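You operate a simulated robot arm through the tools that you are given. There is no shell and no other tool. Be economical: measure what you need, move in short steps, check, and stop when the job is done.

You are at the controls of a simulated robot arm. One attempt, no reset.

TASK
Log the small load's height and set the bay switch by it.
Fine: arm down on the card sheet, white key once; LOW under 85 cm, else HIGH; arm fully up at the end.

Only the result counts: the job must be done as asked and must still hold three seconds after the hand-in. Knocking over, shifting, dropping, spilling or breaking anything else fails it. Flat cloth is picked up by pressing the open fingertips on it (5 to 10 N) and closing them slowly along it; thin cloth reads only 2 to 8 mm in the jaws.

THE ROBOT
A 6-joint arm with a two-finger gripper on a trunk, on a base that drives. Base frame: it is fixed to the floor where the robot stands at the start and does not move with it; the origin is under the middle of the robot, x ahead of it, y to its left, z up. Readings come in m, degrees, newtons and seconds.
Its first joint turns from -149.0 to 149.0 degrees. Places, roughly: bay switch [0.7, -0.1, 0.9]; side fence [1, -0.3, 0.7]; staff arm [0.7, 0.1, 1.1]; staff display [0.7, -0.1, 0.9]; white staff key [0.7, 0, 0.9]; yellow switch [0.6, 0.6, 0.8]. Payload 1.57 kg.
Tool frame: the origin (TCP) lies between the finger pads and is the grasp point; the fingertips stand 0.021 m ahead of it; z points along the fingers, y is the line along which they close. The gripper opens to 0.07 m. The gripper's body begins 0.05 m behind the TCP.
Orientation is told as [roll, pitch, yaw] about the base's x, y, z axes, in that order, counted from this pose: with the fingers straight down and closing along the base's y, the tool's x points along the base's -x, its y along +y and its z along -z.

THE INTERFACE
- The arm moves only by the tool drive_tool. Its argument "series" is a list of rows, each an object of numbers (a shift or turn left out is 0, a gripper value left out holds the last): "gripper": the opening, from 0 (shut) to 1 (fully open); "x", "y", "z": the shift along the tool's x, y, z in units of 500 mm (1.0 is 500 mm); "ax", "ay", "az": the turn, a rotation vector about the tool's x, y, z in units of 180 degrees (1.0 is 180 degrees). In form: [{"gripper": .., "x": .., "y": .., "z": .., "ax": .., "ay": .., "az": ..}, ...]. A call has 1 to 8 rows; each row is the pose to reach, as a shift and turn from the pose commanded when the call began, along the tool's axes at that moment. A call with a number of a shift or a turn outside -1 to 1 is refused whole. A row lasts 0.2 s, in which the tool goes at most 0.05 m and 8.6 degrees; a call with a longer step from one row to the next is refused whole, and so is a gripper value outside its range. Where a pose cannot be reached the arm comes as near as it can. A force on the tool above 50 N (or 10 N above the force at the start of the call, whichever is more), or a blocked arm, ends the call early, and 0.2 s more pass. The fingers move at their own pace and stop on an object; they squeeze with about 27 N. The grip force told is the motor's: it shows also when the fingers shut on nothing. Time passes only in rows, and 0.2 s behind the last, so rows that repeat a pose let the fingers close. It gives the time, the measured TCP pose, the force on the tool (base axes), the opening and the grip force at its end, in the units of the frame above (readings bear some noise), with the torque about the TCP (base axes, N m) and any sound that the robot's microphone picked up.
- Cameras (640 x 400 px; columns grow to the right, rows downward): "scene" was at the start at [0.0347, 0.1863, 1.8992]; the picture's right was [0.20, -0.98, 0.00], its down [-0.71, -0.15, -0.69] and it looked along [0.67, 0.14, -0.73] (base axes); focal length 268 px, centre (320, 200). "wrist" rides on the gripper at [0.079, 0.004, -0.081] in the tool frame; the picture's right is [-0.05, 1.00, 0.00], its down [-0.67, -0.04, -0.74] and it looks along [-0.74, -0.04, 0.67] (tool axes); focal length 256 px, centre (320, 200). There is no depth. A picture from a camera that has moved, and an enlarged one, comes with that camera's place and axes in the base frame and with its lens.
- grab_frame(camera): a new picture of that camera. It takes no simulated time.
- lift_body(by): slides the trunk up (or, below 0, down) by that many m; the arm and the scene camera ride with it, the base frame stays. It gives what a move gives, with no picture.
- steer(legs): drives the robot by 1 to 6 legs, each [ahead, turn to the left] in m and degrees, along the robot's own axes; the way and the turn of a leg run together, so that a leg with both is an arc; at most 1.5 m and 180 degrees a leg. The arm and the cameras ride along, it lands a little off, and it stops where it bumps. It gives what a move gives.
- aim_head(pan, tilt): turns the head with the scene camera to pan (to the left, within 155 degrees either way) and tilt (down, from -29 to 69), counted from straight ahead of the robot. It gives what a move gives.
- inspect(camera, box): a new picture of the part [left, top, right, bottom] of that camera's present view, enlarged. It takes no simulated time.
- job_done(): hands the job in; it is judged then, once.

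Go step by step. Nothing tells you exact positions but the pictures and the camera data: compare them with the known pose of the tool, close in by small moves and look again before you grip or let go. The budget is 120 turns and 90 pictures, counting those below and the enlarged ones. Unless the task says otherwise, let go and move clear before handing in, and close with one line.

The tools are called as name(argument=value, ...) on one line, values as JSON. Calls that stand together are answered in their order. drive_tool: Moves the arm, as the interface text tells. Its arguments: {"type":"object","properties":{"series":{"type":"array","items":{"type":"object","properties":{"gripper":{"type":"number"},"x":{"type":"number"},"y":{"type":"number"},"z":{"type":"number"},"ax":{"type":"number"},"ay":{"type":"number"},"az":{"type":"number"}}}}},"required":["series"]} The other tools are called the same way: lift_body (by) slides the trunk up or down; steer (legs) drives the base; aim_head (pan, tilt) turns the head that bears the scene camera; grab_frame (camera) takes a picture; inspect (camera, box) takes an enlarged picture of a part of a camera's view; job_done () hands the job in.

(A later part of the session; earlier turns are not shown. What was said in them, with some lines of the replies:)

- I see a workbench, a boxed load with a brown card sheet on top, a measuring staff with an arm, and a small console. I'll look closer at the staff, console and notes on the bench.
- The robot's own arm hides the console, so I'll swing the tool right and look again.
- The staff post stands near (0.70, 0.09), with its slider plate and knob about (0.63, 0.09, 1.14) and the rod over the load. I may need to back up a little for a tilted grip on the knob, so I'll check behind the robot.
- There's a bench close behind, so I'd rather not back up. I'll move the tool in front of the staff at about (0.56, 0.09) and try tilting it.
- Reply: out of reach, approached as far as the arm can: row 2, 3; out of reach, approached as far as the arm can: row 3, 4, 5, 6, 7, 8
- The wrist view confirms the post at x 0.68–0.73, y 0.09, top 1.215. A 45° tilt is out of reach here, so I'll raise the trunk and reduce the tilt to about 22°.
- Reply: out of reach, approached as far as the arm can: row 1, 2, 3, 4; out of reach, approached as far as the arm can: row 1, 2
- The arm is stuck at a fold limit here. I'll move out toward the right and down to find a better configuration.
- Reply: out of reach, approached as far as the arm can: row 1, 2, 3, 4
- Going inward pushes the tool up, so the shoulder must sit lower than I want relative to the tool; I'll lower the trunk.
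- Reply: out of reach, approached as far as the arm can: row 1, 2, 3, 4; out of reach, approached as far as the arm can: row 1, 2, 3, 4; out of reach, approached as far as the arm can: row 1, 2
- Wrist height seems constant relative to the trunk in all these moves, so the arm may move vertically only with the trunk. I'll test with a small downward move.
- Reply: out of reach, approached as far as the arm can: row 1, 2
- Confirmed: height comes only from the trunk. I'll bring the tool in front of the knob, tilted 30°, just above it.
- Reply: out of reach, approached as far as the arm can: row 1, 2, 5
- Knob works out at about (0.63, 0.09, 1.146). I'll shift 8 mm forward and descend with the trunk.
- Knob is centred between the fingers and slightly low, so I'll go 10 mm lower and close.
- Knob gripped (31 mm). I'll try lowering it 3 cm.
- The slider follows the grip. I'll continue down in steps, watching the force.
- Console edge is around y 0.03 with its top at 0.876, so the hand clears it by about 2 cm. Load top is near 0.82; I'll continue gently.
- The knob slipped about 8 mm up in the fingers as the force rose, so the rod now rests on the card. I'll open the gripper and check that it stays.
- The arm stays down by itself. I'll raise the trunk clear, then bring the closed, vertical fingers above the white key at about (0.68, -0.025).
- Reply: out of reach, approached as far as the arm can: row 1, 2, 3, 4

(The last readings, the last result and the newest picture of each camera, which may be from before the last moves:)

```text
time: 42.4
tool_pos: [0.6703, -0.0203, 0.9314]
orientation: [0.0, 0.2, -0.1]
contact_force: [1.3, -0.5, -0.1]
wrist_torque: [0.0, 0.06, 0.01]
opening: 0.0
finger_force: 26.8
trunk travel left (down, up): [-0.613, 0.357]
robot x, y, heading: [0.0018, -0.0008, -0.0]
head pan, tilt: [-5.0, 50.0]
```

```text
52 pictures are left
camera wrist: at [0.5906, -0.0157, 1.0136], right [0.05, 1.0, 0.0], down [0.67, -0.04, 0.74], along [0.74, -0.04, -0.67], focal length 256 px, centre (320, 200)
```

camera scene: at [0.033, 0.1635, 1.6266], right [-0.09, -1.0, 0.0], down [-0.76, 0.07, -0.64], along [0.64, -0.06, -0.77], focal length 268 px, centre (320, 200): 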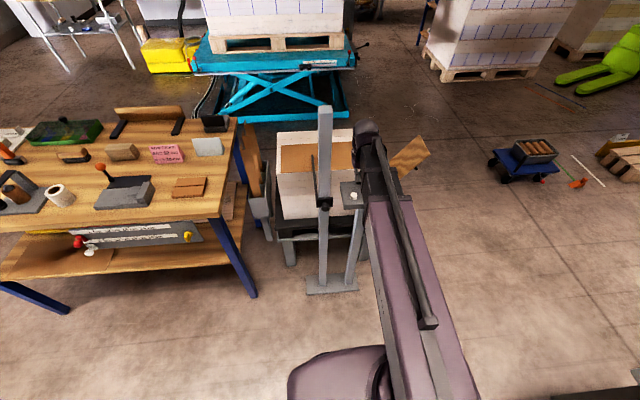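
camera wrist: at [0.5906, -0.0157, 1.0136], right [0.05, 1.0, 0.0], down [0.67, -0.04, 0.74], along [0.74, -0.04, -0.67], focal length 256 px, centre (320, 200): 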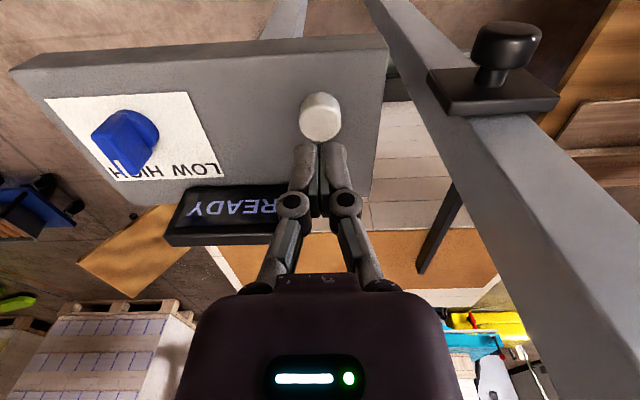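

lift_body(by=-0.018)

grab_frame(camera="wrist")

```text
time: 43.0
tool_pos: [0.6688, -0.0202, 0.9139]
orientation: [0.1, 0.1, 0.0]
contact_force: [-0.3, -0.9, 0.5]
wrist_torque: [0.02, 0.03, 0.04]
opening: 0.0
finger_force: 27.1
trunk travel left (down, up): [-0.595, 0.375]
robot x, y, heading: [-0.0019, 0.0018, -0.2]
head pan, tilt: [-5.0, 50.0]
```

```text
51 pictures are left
camera wrist: at [0.5906, -0.0157, 0.9956], right [0.05, 1.0, 0.0], down [0.67, -0.04, 0.74], along [0.74, -0.04, -0.67], focal length 256 px, centre (320, 200)
```

wrist: 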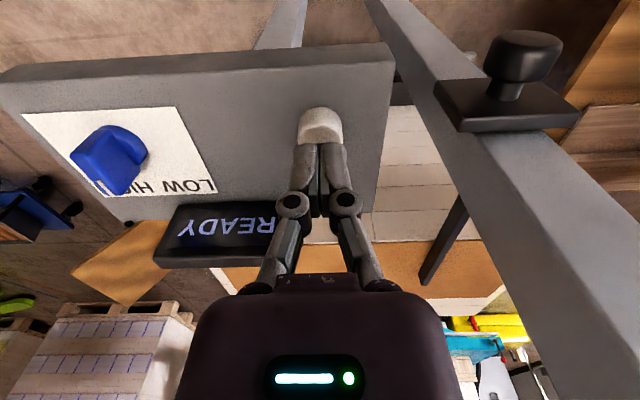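

inspect(camera="wrist", box=[380, 160, 520, 320])

lift_body(by=-0.005)

```text
2.50 times, centred on (450, 240) of wrist
camera zoom: at [0.5906, -0.0157, 0.9956], right [0.05, 1.0, 0.0], down [0.67, -0.04, 0.74], along [0.74, -0.04, -0.67], focal length 640 px, centre (-5, 100)
```

zoom: 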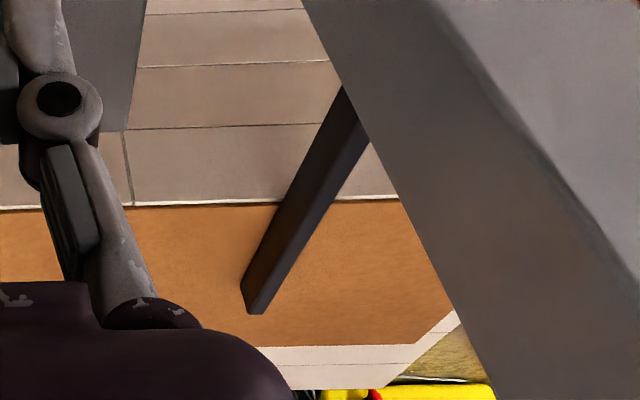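

```text
time: 43.6
tool_pos: [0.6675, -0.0199, 0.9093]
orientation: [0.0, 0.1, 0.0]
contact_force: [-0.2, -1.0, -0.3]
wrist_torque: [0.0, -0.01, 0.02]
opening: 0.0
finger_force: 27.7
trunk travel left (down, up): [-0.59, 0.38]
robot x, y, heading: [-0.0031, 0.0003, -0.0]
head pan, tilt: [-5.0, 50.0]
```

lift_body(by=-0.006)

inspect(camera="wrist", box=[140, 60, 400, 260])

```text
time: 44.1
tool_pos: [0.6689, -0.0195, 0.9037]
orientation: [0.0, 0.1, 0.1]
contact_force: [-1.2, 0.1, 0.0]
wrist_torque: [0.05, 0.01, 0.01]
opening: 0.0
finger_force: 27.1
trunk travel left (down, up): [-0.584, 0.386]
robot x, y, heading: [0.0022, 0.0025, -0.0]
head pan, tilt: [-5.0, 50.0]
```

```text
2.00 times, centred on (270, 160) of wrist
camera zoom: at [0.5906, -0.0157, 0.9846], right [0.05, 1.0, 0.0], down [0.67, -0.04, 0.74], along [0.74, -0.04, -0.67], focal length 512 px, centre (420, 280)
```

zoom: 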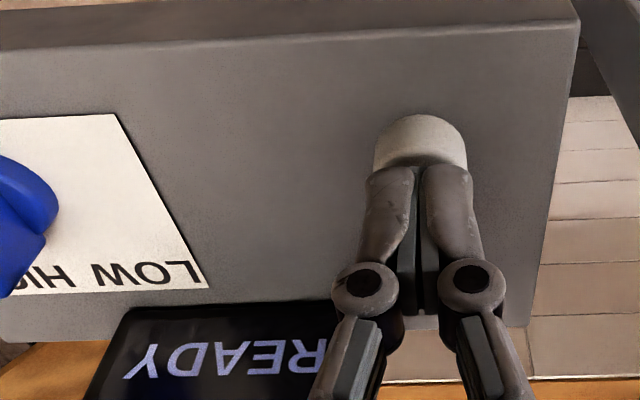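

drive_tool(series=[{"x": 0.01}, {"x": 0.01}])

lift_body(by=-0.005)

inspect(camera="wrist", box=[140, 60, 400, 260])

```text
time: 44.7
tool_pos: [0.666, -0.0206, 0.9023]
orientation: [0.0, 0.1, 0.1]
contact_force: [-0.3, 0.3, -0.1]
wrist_torque: [-0.04, 0.01, 0.0]
opening: 0.0002
finger_force: 26.7
trunk travel left (down, up): [-0.584, 0.386]
robot x, y, heading: [-0.001, -0.0031, 0.2]
head pan, tilt: [-5.0, 50.0]
```

```text
time: 45.3
tool_pos: [0.6664, -0.0205, 0.8988]
orientation: [0.0, 0.0, 0.0]
contact_force: [0.3, -0.5, 0.0]
wrist_torque: [0.0, 0.0, 0.01]
opening: 0.0
finger_force: 27.4
trunk travel left (down, up): [-0.579, 0.391]
robot x, y, heading: [-0.0002, -0.0018, -0.1]
head pan, tilt: [-5.0, 50.0]
```

```text
2.00 times, centred on (270, 160) of wrist
camera zoom: at [0.5866, -0.0165, 0.9796], right [0.05, 1.0, 0.0], down [0.67, -0.04, 0.74], along [0.74, -0.04, -0.67], focal length 512 px, centre (420, 280)
```

zoom: 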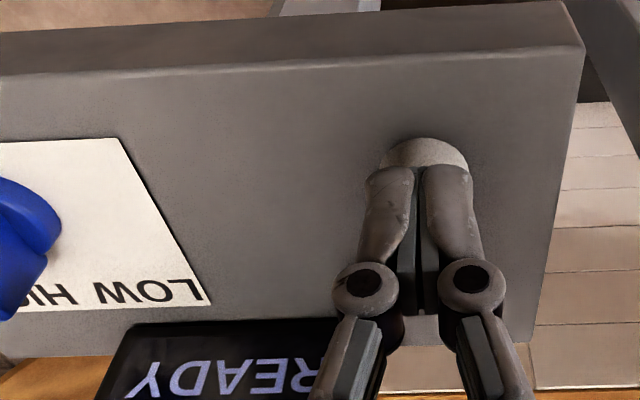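

lift_body(by=-0.004)

inspect(camera="wrist", box=[140, 60, 400, 260])

```text
time: 45.8
tool_pos: [0.6653, -0.0206, 0.8938]
orientation: [0.1, 0.1, 0.0]
contact_force: [-0.4, -0.1, 1.3]
wrist_torque: [-0.02, -0.01, 0.03]
opening: 0.0061
finger_force: 28.2
trunk travel left (down, up): [-0.575, 0.395]
robot x, y, heading: [-0.0016, 0.0014, -0.2]
head pan, tilt: [-5.0, 50.0]
```

```text
2.00 times, centred on (270, 160) of wrist
camera zoom: at [0.5866, -0.0164, 0.9756], right [0.05, 1.0, 0.0], down [0.67, -0.04, 0.74], along [0.74, -0.04, -0.67], focal length 512 px, centre (420, 280)
```

zoom: 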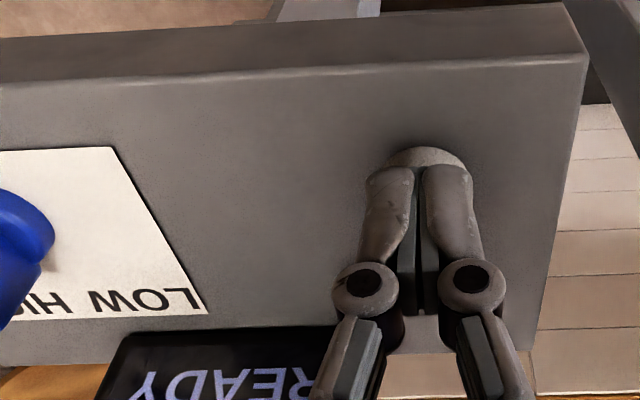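

The tips have just touched the key. I'll press a little more and watch the display.

lift_body(by=-0.003)

inspect(camera="wrist", box=[140, 100, 400, 300])

```text
time: 46.3
tool_pos: [0.6652, -0.0204, 0.8914]
orientation: [0.0, 0.0, 0.0]
contact_force: [-0.2, 0.0, 2.9]
wrist_torque: [-0.03, -0.02, 0.03]
opening: 0.0061
finger_force: 28.6
trunk travel left (down, up): [-0.572, 0.398]
robot x, y, heading: [-0.005, -0.0022, 0.1]
head pan, tilt: [-5.0, 50.0]
heard: click
```

```text
2.00 times, centred on (270, 200) of wrist
camera zoom: at [0.5865, -0.0164, 0.9727], right [0.05, 1.0, 0.0], down [0.67, -0.04, 0.74], along [0.74, -0.04, -0.67], focal length 512 px, centre (420, 200)
```

zoom: 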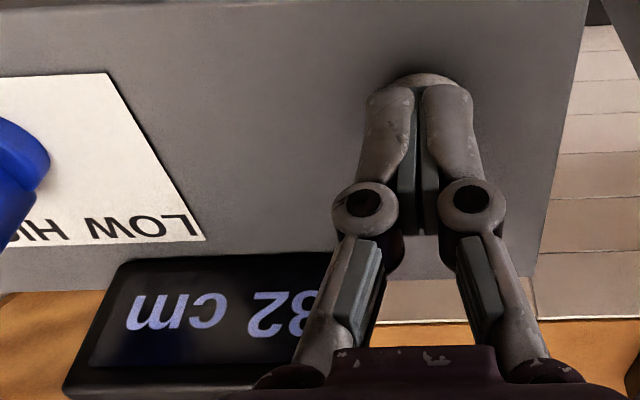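

It clicked and the display reads something like "82 cm". I'll retreat straight up and read it clearly.

lift_body(by=0.09)

drive_tool(series=[{"y": -0.08, "gripper": 1}, {"y": -0.16, "gripper": 1}, {"y": -0.24, "gripper": 1}, {"y": -0.26, "gripper": 1}])

grab_frame(camera="wrist")

inspect(camera="scene", box=[300, 130, 420, 220])

```text
time: 47.6
tool_pos: [0.6651, -0.0206, 0.9804]
orientation: [0.0, 0.0, 0.0]
contact_force: [0.4, -0.4, -0.2]
wrist_torque: [-0.02, -0.01, -0.01]
opening: 0.0003
finger_force: 28.8
trunk travel left (down, up): [-0.662, 0.308]
robot x, y, heading: [0.0001, 0.0002, -0.1]
head pan, tilt: [-5.0, 50.0]
```

```text
time: 48.6
tool_pos: [0.6665, -0.1514, 0.9811]
orientation: [0.0, 0.1, 0.0]
contact_force: [-0.2, -0.2, 0.0]
wrist_torque: [0.0, -0.01, 0.02]
opening: 0.07
finger_force: 0.1
trunk travel left (down, up): [-0.662, 0.308]
robot x, y, heading: [-0.0004, -0.0029, 0.1]
head pan, tilt: [-5.0, 50.0]
```

```text
45 pictures are left
camera wrist: at [0.5885, -0.1473, 1.0626], right [0.05, 1.0, 0.0], down [0.67, -0.04, 0.74], along [0.74, -0.04, -0.67], focal length 256 px, centre (320, 200)
```

wrist: 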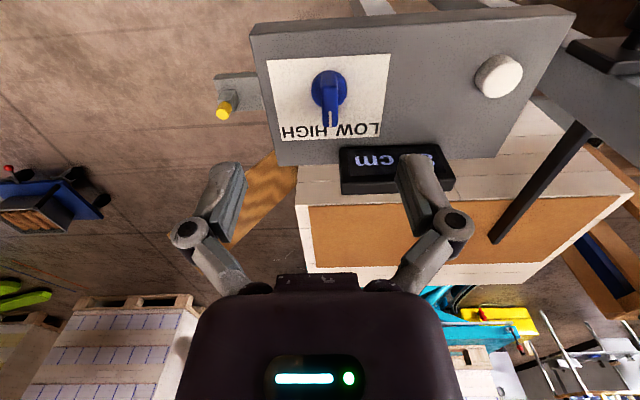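

```text
4.44 times, centred on (360, 175) of scene
camera zoom: at [0.0331, 0.1631, 1.6406], right [-0.09, -1.0, 0.0], down [-0.76, 0.07, -0.64], along [0.64, -0.06, -0.77], focal length 1189 px, centre (142, 311)
```

zoom: 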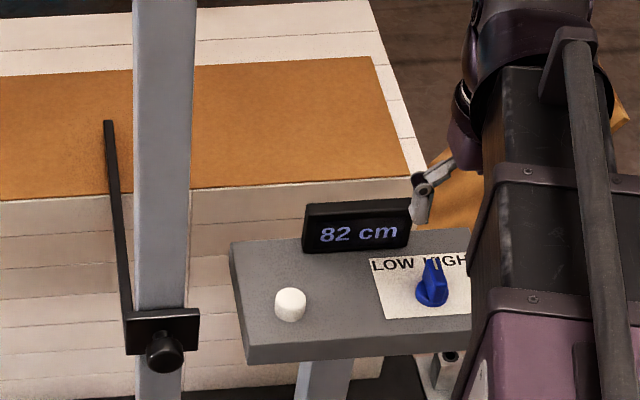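

Display reads 82 cm, so the switch goes to LOW. I'll take a closer look at the switch knob under the gripper.

inspect(camera="wrist", box=[260, 40, 400, 150])

inspect(camera="scene", box=[375, 160, 415, 190])

```text
3.64 times, centred on (330, 95) of wrist
camera zoom: at [0.5885, -0.1473, 1.0626], right [0.05, 1.0, 0.0], down [0.67, -0.04, 0.74], along [0.74, -0.04, -0.67], focal length 931 px, centre (284, 582)
```

zoom: 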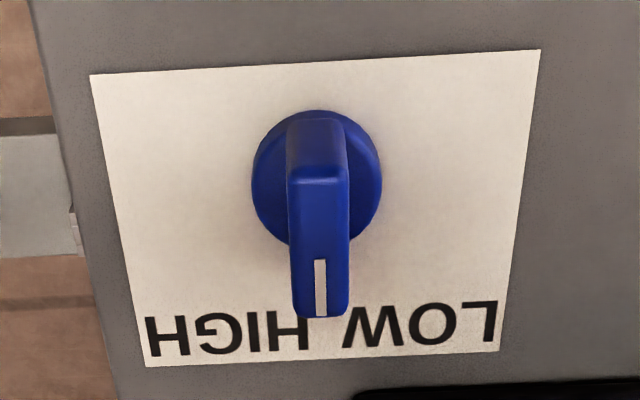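

```text
13.33 times, centred on (395, 175) of scene
camera zoom: at [0.0331, 0.1631, 1.6406], right [-0.09, -1.0, 0.0], down [-0.76, 0.07, -0.64], along [0.64, -0.06, -0.77], focal length 3566 px, centre (-680, 533)
```

zoom: 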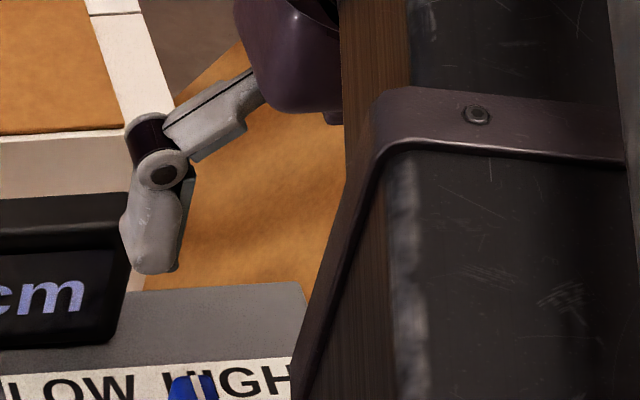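

LOW it is. The bar grip is about (0.677, -0.145), thickness 12 mm, top ≈0.895. I'll align and descend in two steps.

drive_tool(series=[{"x": -0.021, "y": 0.012, "gripper": 0.55}, {"x": -0.021, "y": 0.012, "gripper": 0.55}])

lift_body(by=-0.05)

grab_frame(camera="wrist")

```text
time: 49.2
tool_pos: [0.6763, -0.1456, 0.9812]
orientation: [-0.1, 0.1, 0.0]
contact_force: [0.2, -0.8, -0.7]
wrist_torque: [0.0, -0.02, 0.0]
opening: 0.0384
finger_force: 0.1
trunk travel left (down, up): [-0.662, 0.308]
robot x, y, heading: [0.0025, 0.0002, 0.2]
head pan, tilt: [-5.0, 50.0]
```

```text
time: 50.1
tool_pos: [0.6762, -0.1463, 0.9301]
orientation: [0.0, 0.1, -0.1]
contact_force: [-0.3, 0.0, -1.0]
wrist_torque: [0.0, 0.0, -0.02]
opening: 0.0382
finger_force: 0.0
trunk travel left (down, up): [-0.612, 0.358]
robot x, y, heading: [-0.0025, -0.0002, 0.1]
head pan, tilt: [-5.0, 50.0]
```

```text
41 pictures are left
camera wrist: at [0.5975, -0.1415, 1.0126], right [0.05, 1.0, 0.0], down [0.67, -0.04, 0.74], along [0.74, -0.04, -0.67], focal length 256 px, centre (320, 200)
```

wrist: 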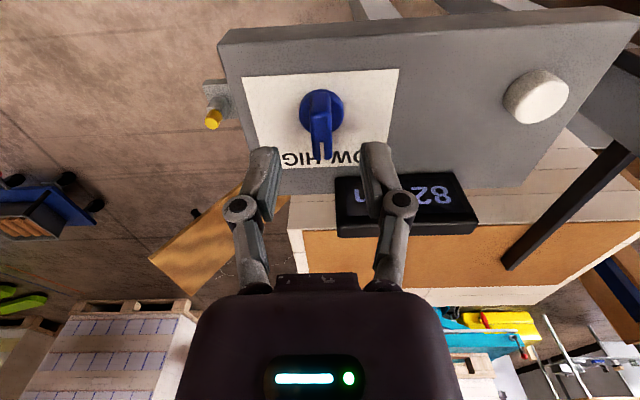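

lift_body(by=-0.022)

lift_body(by=-0.01)

grab_frame(camera="wrist")

```text
time: 50.8
tool_pos: [0.6751, -0.1456, 0.9079]
orientation: [-0.1, 0.0, 0.1]
contact_force: [0.4, 0.6, 0.1]
wrist_torque: [0.01, 0.02, 0.0]
opening: 0.0384
finger_force: 0.1
trunk travel left (down, up): [-0.59, 0.38]
robot x, y, heading: [-0.0007, 0.0035, -0.1]
head pan, tilt: [-5.0, 50.0]
```

```text
time: 51.3
tool_pos: [0.677, -0.145, 0.898]
orientation: [0.0, 0.0, 0.0]
contact_force: [0.6, 0.5, 0.4]
wrist_torque: [-0.04, -0.02, 0.02]
opening: 0.0383
finger_force: 0.1
trunk travel left (down, up): [-0.58, 0.39]
robot x, y, heading: [-0.0008, -0.0028, 0.0]
head pan, tilt: [-5.0, 50.0]
```

```text
40 pictures are left
camera wrist: at [0.5975, -0.1415, 0.9806], right [0.05, 1.0, 0.0], down [0.67, -0.04, 0.74], along [0.74, -0.04, -0.67], focal length 256 px, centre (320, 200)
```

wrist: 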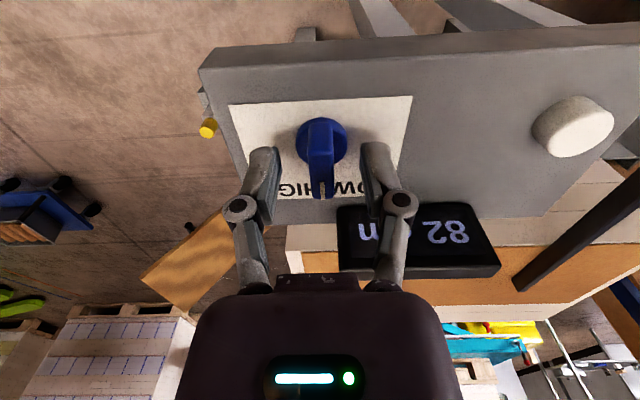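

lift_body(by=-0.003)

drive_tool(series=[{"gripper": 0.3}, {"gripper": 0.1}, {"gripper": 0.1}, {"gripper": 0.1}])

grab_frame(camera="wrist")

```text
time: 51.9
tool_pos: [0.6758, -0.1452, 0.8958]
orientation: [0.0, 0.1, 0.0]
contact_force: [-1.1, 0.5, 0.5]
wrist_torque: [0.0, 0.0, 0.01]
opening: 0.0384
finger_force: 0.1
trunk travel left (down, up): [-0.577, 0.393]
robot x, y, heading: [0.0001, 0.0007, 0.1]
head pan, tilt: [-5.0, 50.0]
```

```text
time: 52.9
tool_pos: [0.6763, -0.1452, 0.8954]
orientation: [0.0, 0.0, 0.1]
contact_force: [1.3, 5.6, 1.4]
wrist_torque: [0.15, 0.08, 0.0]
opening: 0.0118
finger_force: 31.5
trunk travel left (down, up): [-0.577, 0.393]
robot x, y, heading: [-0.0015, -0.0017, 0.1]
head pan, tilt: [-5.0, 50.0]
```

```text
39 pictures are left
camera wrist: at [0.5976, -0.141, 0.9777], right [0.05, 1.0, 0.0], down [0.67, -0.04, 0.74], along [0.74, -0.04, -0.67], focal length 256 px, centre (320, 200)
```

wrist: 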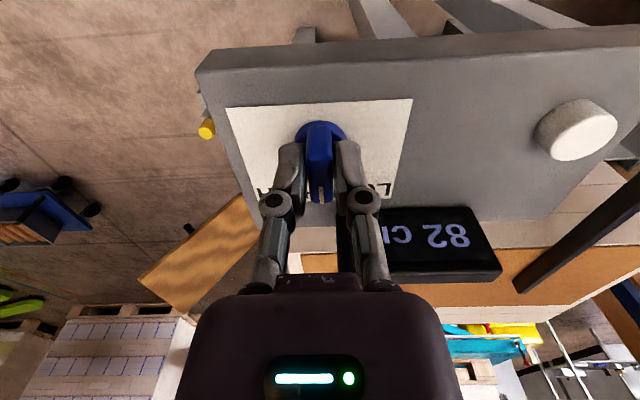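

Bar gripped (11.8 mm). I'll turn it toward LOW, which is counter-clockwise from above.

drive_tool(series=[{"az": -0.04}, {"az": -0.08}, {"az": -0.12}, {"az": -0.14}])

grab_frame(camera="wrist")

```text
time: 53.9
tool_pos: [0.677, -0.1469, 0.8972]
orientation: [0.1, 0.1, 25.3]
contact_force: [-2.9, -4.7, -0.2]
wrist_torque: [0.11, -0.61, 0.02]
opening: 0.012
finger_force: 32.2
trunk travel left (down, up): [-0.577, 0.393]
robot x, y, heading: [0.0008, -0.0018, -0.1]
head pan, tilt: [-5.0, 50.0]
```

```text
38 pictures are left
camera wrist: at [0.6037, -0.1768, 0.9777], right [-0.38, 0.93, 0.0], down [0.62, 0.25, 0.74], along [0.69, 0.28, -0.67], focal length 256 px, centre (320, 200)
```

wrist: 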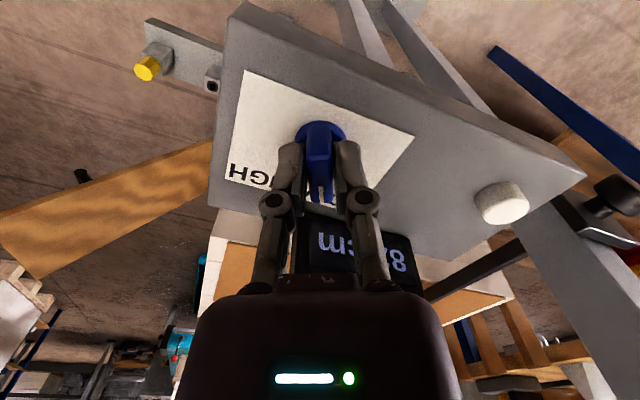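

drive_tool(series=[{"az": -0.03}, {"az": -0.055}, {"az": -0.055}])

```text
time: 54.7
tool_pos: [0.6769, -0.1469, 0.8968]
orientation: [0.0, 0.1, 35.1]
contact_force: [3.6, -11.3, 6.3]
wrist_torque: [-0.51, 0.38, -0.02]
opening: 0.012
finger_force: 31.7
trunk travel left (down, up): [-0.577, 0.393]
robot x, y, heading: [-0.0064, -0.0021, -0.2]
head pan, tilt: [-5.0, 50.0]
```

drive_tool(series=[{"az": -0.03}, {"az": -0.055}, {"az": -0.055}])

grab_frame(camera="wrist")

```text
time: 55.5
tool_pos: [0.6769, -0.1472, 0.896]
orientation: [0.0, 0.0, 45.0]
contact_force: [8.4, -18.8, 10.6]
wrist_torque: [-0.33, -0.25, -0.62]
opening: 0.0128
finger_force: 32.1
trunk travel left (down, up): [-0.577, 0.393]
robot x, y, heading: [-0.0013, -0.0026, -0.2]
head pan, tilt: [-5.0, 50.0]
```

```text
37 pictures are left
camera wrist: at [0.6184, -0.2008, 0.9775], right [-0.67, 0.74, 0.0], down [0.5, 0.45, 0.74], along [0.55, 0.5, -0.67], focal length 256 px, centre (320, 200)
```

wrist: 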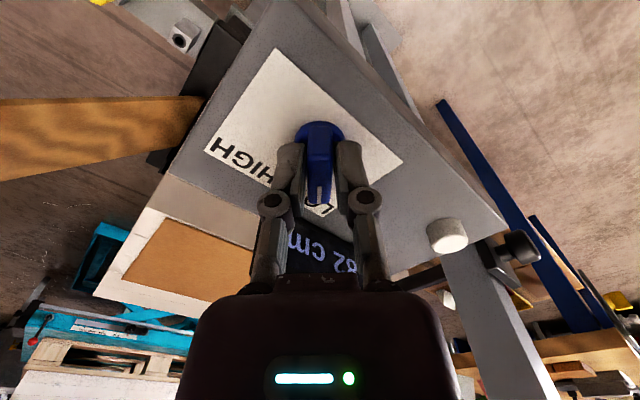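

A resisting torque appeared, so the knob is at its end stop. I'll open, rise and look.

drive_tool(series=[{"gripper": 0.6}, {"gripper": 0.6}, {"gripper": 0.6}])

lift_body(by=0.09)

drive_tool(series=[{"az": 0.04}, {"az": 0.08}, {"az": 0.12}, {"az": 0.16}, {"az": 0.2}, {"az": 0.25}, {"az": 0.25}])

grab_frame(camera="wrist")

inspect(camera="wrist", box=[220, 20, 420, 160])

```text
time: 56.3
tool_pos: [0.677, -0.1467, 0.8961]
orientation: [0.1, -0.1, 45.1]
contact_force: [-0.4, 0.4, 0.0]
wrist_torque: [0.01, -0.02, 0.02]
opening: 0.0422
finger_force: 0.1
trunk travel left (down, up): [-0.577, 0.393]
robot x, y, heading: [0.0012, -0.0017, -0.2]
head pan, tilt: [-5.0, 50.0]
```

```text
time: 57.5
tool_pos: [0.6779, -0.1458, 0.986]
orientation: [0.1, 0.1, 45.0]
contact_force: [-0.6, -0.4, 0.2]
wrist_torque: [-0.01, -0.01, 0.02]
opening: 0.0423
finger_force: 0.1
trunk travel left (down, up): [-0.667, 0.303]
robot x, y, heading: [-0.0018, -0.0024, 0.0]
head pan, tilt: [-5.0, 50.0]
```

```text
refused: row 6 steps farther than a row can; nothing moved
```

```text
36 pictures are left
camera wrist: at [0.6181, -0.1992, 1.0675], right [-0.67, 0.74, 0.0], down [0.5, 0.45, 0.74], along [0.55, 0.5, -0.67], focal length 256 px, centre (320, 200)
```

wrist: 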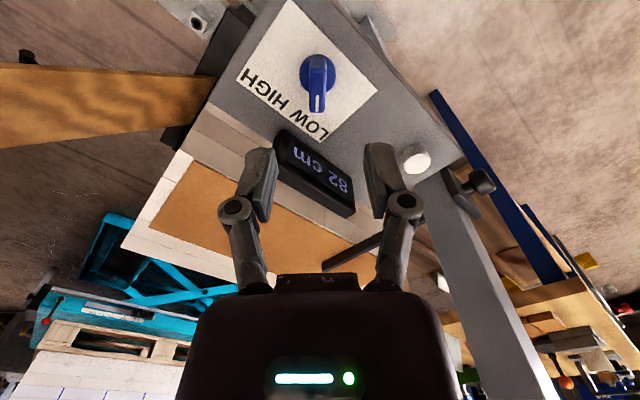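

```text
2.86 times, centred on (320, 90) of wrist
camera zoom: at [0.6181, -0.1992, 1.0675], right [-0.67, 0.74, 0.0], down [0.5, 0.45, 0.74], along [0.55, 0.5, -0.67], focal length 731 px, centre (320, 514)
```

zoom: 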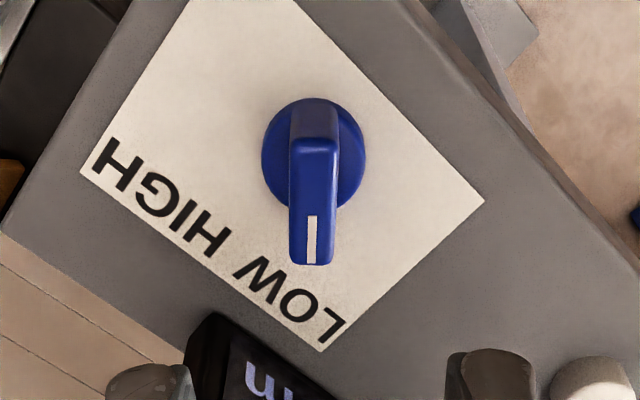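

The pointer now stands toward LOW. Next I'll return to the staff knob with yaw back to 0 and a 30° tilt, staying clear of the post.

drive_tool(series=[{"az": 0.042, "gripper": 1}, {"az": 0.084}, {"az": 0.126}, {"az": 0.168}, {"az": 0.21}, {"az": 0.25}, {"az": 0.25}])

drive_tool(series=[{"x": 0.02, "ay": -0.042, "z": -0.01}, {"x": 0.04, "ay": -0.084, "z": -0.02}, {"x": 0.06, "ay": -0.126, "z": -0.035}, {"x": 0.083, "ay": -0.167, "z": -0.048}, {"x": 0.083, "ay": -0.167, "z": -0.048}])

drive_tool(series=[{"y": 0.09}, {"y": 0.18}, {"y": 0.27}, {"y": 0.36}, {"y": 0.45}, {"y": 0.474}, {"y": 0.474}])

grab_frame(camera="wrist")

```text
time: 59.1
tool_pos: [0.676, -0.1459, 0.9849]
orientation: [0.0, 0.1, 0.0]
contact_force: [-0.5, -0.2, -0.1]
wrist_torque: [0.03, -0.01, -0.01]
opening: 0.0699
finger_force: 0.0
trunk travel left (down, up): [-0.667, 0.303]
robot x, y, heading: [0.0045, 0.0009, 0.1]
head pan, tilt: [-5.0, 50.0]
```

```text
time: 60.3
tool_pos: [0.6358, -0.1449, 1.0098]
orientation: [0.0, -30.0, 0.0]
contact_force: [0.0, 0.2, -0.5]
wrist_torque: [0.01, 0.0, 0.03]
opening: 0.0698
finger_force: 0.0
trunk travel left (down, up): [-0.667, 0.303]
robot x, y, heading: [-0.0032, 0.0011, -0.0]
head pan, tilt: [-5.0, 50.0]
```

```text
time: 61.9
tool_pos: [0.6331, 0.0906, 1.0101]
orientation: [0.1, -30.1, -0.1]
contact_force: [0.3, 0.1, 0.2]
wrist_torque: [-0.02, -0.03, 0.01]
opening: 0.0699
finger_force: 0.1
trunk travel left (down, up): [-0.667, 0.303]
robot x, y, heading: [-0.0034, 0.0001, 0.0]
head pan, tilt: [-5.0, 50.0]
```

```text
34 pictures are left
camera wrist: at [0.5254, 0.0953, 1.0419], right [0.05, 1.0, 0.03], down [0.2, -0.04, 0.98], along [0.98, -0.04, -0.2], focal length 256 px, centre (320, 200)
```

wrist: 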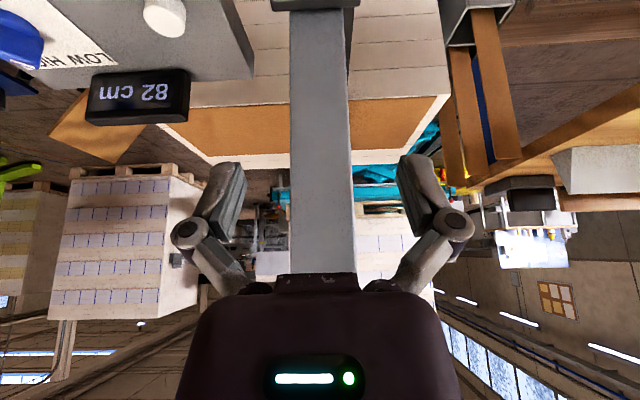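

lift_body(by=-0.12)

lift_body(by=-0.042)

grab_frame(camera="wrist")

```text
time: 63.4
tool_pos: [0.6342, 0.091, 0.8919]
orientation: [0.1, -30.1, 0.0]
contact_force: [-0.5, -0.3, 0.8]
wrist_torque: [-0.03, -0.04, -0.01]
opening: 0.0702
finger_force: 0.0
trunk travel left (down, up): [-0.547, 0.423]
robot x, y, heading: [0.0023, 0.0012, -0.0]
head pan, tilt: [-5.0, 50.0]
```

```text
time: 64.3
tool_pos: [0.634, 0.0906, 0.8483]
orientation: [0.0, -30.2, 0.0]
contact_force: [0.1, 0.7, -0.3]
wrist_torque: [-0.02, -0.01, 0.01]
opening: 0.0699
finger_force: 0.1
trunk travel left (down, up): [-0.505, 0.465]
robot x, y, heading: [0.0004, 0.0013, 0.1]
head pan, tilt: [-5.0, 50.0]
```

```text
33 pictures are left
camera wrist: at [0.5254, 0.0952, 0.8799], right [0.05, 1.0, 0.03], down [0.2, -0.04, 0.98], along [0.98, -0.04, -0.2], focal length 256 px, centre (320, 200)
```

wrist: 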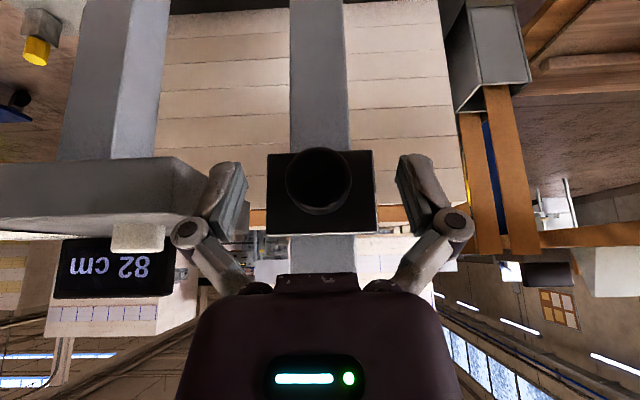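

drive_tool(series=[{"gripper": 0.3}, {"gripper": 0.3}, {"gripper": 0.1}, {"gripper": 0.1}, {"gripper": 0.1}])

lift_body(by=0.05)

grab_frame(camera="wrist")

```text
time: 65.5
tool_pos: [0.6326, 0.0893, 0.8493]
orientation: [0.0, -30.1, -0.1]
contact_force: [-3.9, -12.9, 5.7]
wrist_torque: [-0.14, -0.12, -0.21]
opening: 0.0309
finger_force: 32.9
trunk travel left (down, up): [-0.505, 0.465]
robot x, y, heading: [-0.0009, -0.0004, 0.1]
head pan, tilt: [-5.0, 50.0]
```

```text
time: 66.4
tool_pos: [0.6347, 0.0896, 0.9]
orientation: [0.1, -30.2, 0.0]
contact_force: [-7.5, -13.8, 1.5]
wrist_torque: [-0.06, 0.51, -0.22]
opening: 0.0309
finger_force: 32.3
trunk travel left (down, up): [-0.555, 0.415]
robot x, y, heading: [-0.0003, -0.0019, 0.0]
head pan, tilt: [-5.0, 50.0]
```

```text
32 pictures are left
camera wrist: at [0.5249, 0.0941, 0.9305], right [0.05, 1.0, 0.03], down [0.2, -0.04, 0.98], along [0.98, -0.04, -0.2], focal length 256 px, centre (320, 200)
```

wrist: 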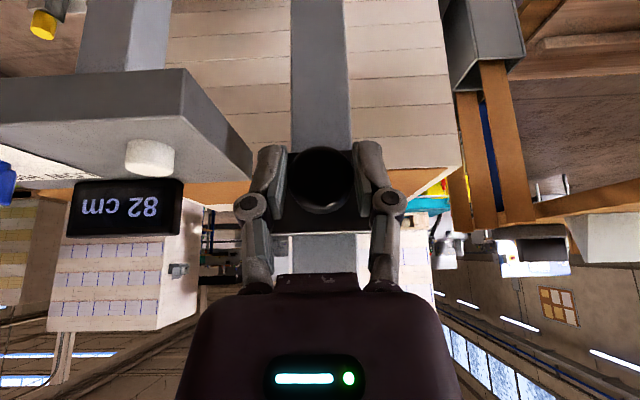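

The slider rises with the grip. I'll lift it the rest of the way and find the top stop.

lift_body(by=0.1)

lift_body(by=0.1)

lift_body(by=0.03)

grab_frame(camera="wrist")

```text
time: 67.7
tool_pos: [0.6335, 0.0899, 0.9992]
orientation: [0.1, -30.1, 0.0]
contact_force: [-5.6, -13.4, 0.2]
wrist_torque: [-0.04, 0.68, -0.16]
opening: 0.031
finger_force: 31.9
trunk travel left (down, up): [-0.655, 0.315]
robot x, y, heading: [0.0016, -0.0002, 0.1]
head pan, tilt: [-5.0, 50.0]
```

```text
time: 69.0
tool_pos: [0.634, 0.0907, 1.1001]
orientation: [0.1, -30.2, 0.0]
contact_force: [-5.3, -11.8, 0.4]
wrist_torque: [-0.04, 0.56, -0.14]
opening: 0.031
finger_force: 31.8
trunk travel left (down, up): [-0.755, 0.215]
robot x, y, heading: [-0.0017, 0.0012, 0.1]
head pan, tilt: [-5.0, 50.0]
```

```text
time: 69.8
tool_pos: [0.6336, 0.0905, 1.1291]
orientation: [0.0, -30.2, 0.0]
contact_force: [-4.9, -11.7, 1.0]
wrist_torque: [-0.08, 0.65, -0.15]
opening: 0.031
finger_force: 32.2
trunk travel left (down, up): [-0.785, 0.185]
robot x, y, heading: [-0.0005, 0.0009, -0.3]
head pan, tilt: [-5.0, 50.0]
```

```text
31 pictures are left
camera wrist: at [0.525, 0.0941, 1.1605], right [0.05, 1.0, 0.03], down [0.2, -0.04, 0.98], along [0.98, -0.04, -0.2], focal length 256 px, centre (320, 200)
```

wrist: 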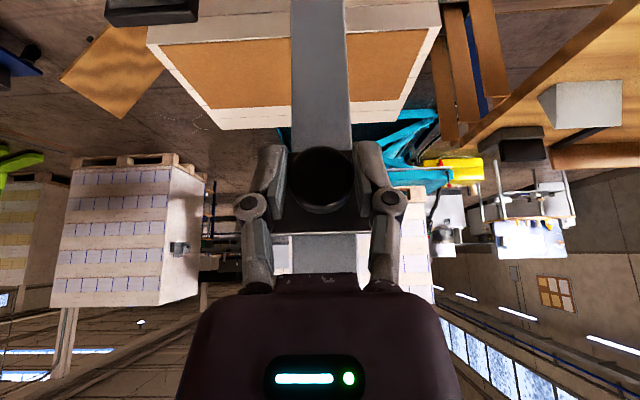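

lift_body(by=0.01)

lift_body(by=0.01)

grab_frame(camera="wrist")

```text
time: 70.4
tool_pos: [0.6362, 0.089, 1.1381]
orientation: [0.0, -30.3, -0.1]
contact_force: [5.3, -12.3, -4.5]
wrist_torque: [-0.14, -0.35, -0.11]
opening: 0.0317
finger_force: 32.4
trunk travel left (down, up): [-0.795, 0.175]
robot x, y, heading: [-0.002, -0.0038, -0.1]
head pan, tilt: [-5.0, 50.0]
```

```text
time: 71.0
tool_pos: [0.6362, 0.0896, 1.1489]
orientation: [-0.1, -30.0, 0.0]
contact_force: [5.4, -12.1, -7.8]
wrist_torque: [-0.22, 0.5, -0.02]
opening: 0.0305
finger_force: 31.8
trunk travel left (down, up): [-0.805, 0.165]
robot x, y, heading: [0.001, -0.0009, -0.0]
head pan, tilt: [-5.0, 50.0]
```

```text
30 pictures are left
camera wrist: at [0.527, 0.094, 1.1796], right [0.05, 1.0, 0.03], down [0.2, -0.04, 0.98], along [0.98, -0.04, -0.2], focal length 256 px, centre (320, 200)
```

wrist: 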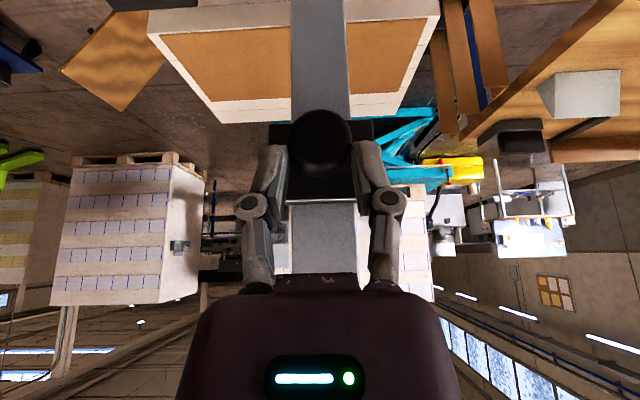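

The knob now slips down in the fingers, so the slider is at its top stop. I'll release and move straight up.

drive_tool(series=[{"gripper": 1}, {"gripper": 1}, {"gripper": 1}])

lift_body(by=0.1)

drive_tool(series=[{"y": -0.09}, {"y": -0.18}, {"y": -0.27}, {"y": -0.36}, {"y": -0.45}, {"y": -0.54}, {"y": -0.63}, {"y": -0.7}])

grab_frame(camera="scene")

inspect(camera="scene", box=[270, 140, 430, 240])

```text
time: 71.8
tool_pos: [0.6346, 0.0917, 1.1494]
orientation: [0.0, -30.1, 0.0]
contact_force: [-0.4, -0.3, 0.0]
wrist_torque: [0.03, 0.01, 0.01]
opening: 0.0699
finger_force: 0.1
trunk travel left (down, up): [-0.805, 0.165]
robot x, y, heading: [0.0003, -0.0011, -0.1]
head pan, tilt: [-5.0, 50.0]
```

```text
time: 73.1
tool_pos: [0.6329, 0.0923, 1.2485]
orientation: [-0.1, -30.1, -0.1]
contact_force: [-0.4, 0.1, 0.6]
wrist_torque: [0.01, -0.02, -0.02]
opening: 0.0701
finger_force: 0.0
trunk travel left (down, up): [-0.905, 0.065]
robot x, y, heading: [0.0034, -0.002, -0.2]
head pan, tilt: [-5.0, 50.0]
```

```text
time: 74.9
tool_pos: [0.6325, -0.2598, 1.2487]
orientation: [0.0, -30.1, 0.0]
contact_force: [0.7, 0.0, 0.4]
wrist_torque: [0.02, 0.0, -0.03]
opening: 0.0701
finger_force: 0.1
out of reach, approached as far as the arm can: row 6, 8
trunk travel left (down, up): [-0.905, 0.065]
robot x, y, heading: [0.0033, -0.0007, 0.0]
head pan, tilt: [-5.0, 50.0]
```

```text
29 pictures are left
camera scene: at [0.0332, 0.1625, 1.8837], right [-0.09, -1.0, 0.0], down [-0.76, 0.07, -0.64], along [0.64, -0.06, -0.77], focal length 268 px, centre (320, 200)
```

scene: 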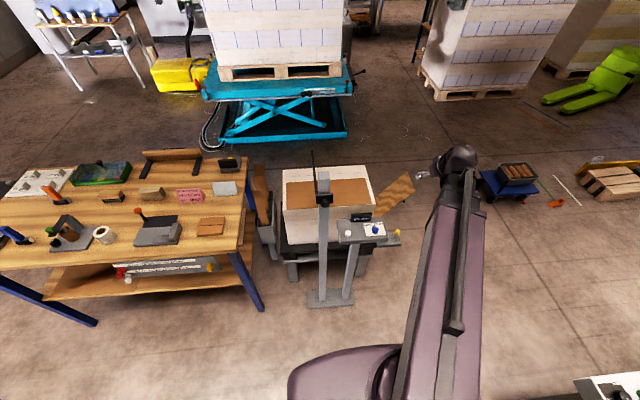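

```text
4.00 times, centred on (350, 190) of scene
camera zoom: at [0.0332, 0.1625, 1.8837], right [-0.09, -1.0, 0.0], down [-0.76, 0.07, -0.64], along [0.64, -0.06, -0.77], focal length 1070 px, centre (200, 240)
```

zoom: 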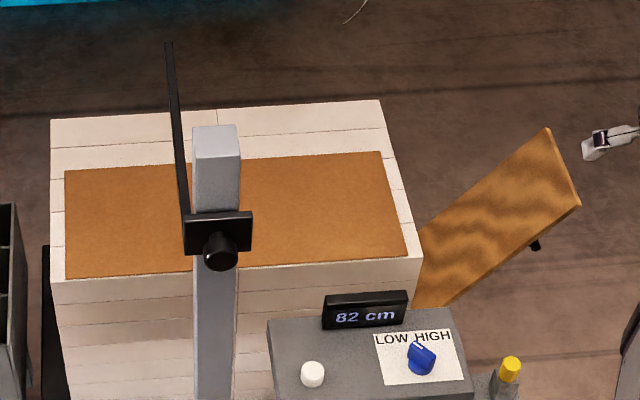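

The staff arm is back at its top stop, the display shows 82 cm, the switch points to LOW and the gripper is clear. I'm handing in.

job_done()

```text
The job is handed in.
```

I logged the small load at 82 cm with one press of the white key, set the bay switch to LOW (under 85 cm), and raised the staff arm fully again. Nothing else was disturbed in the last pictures.
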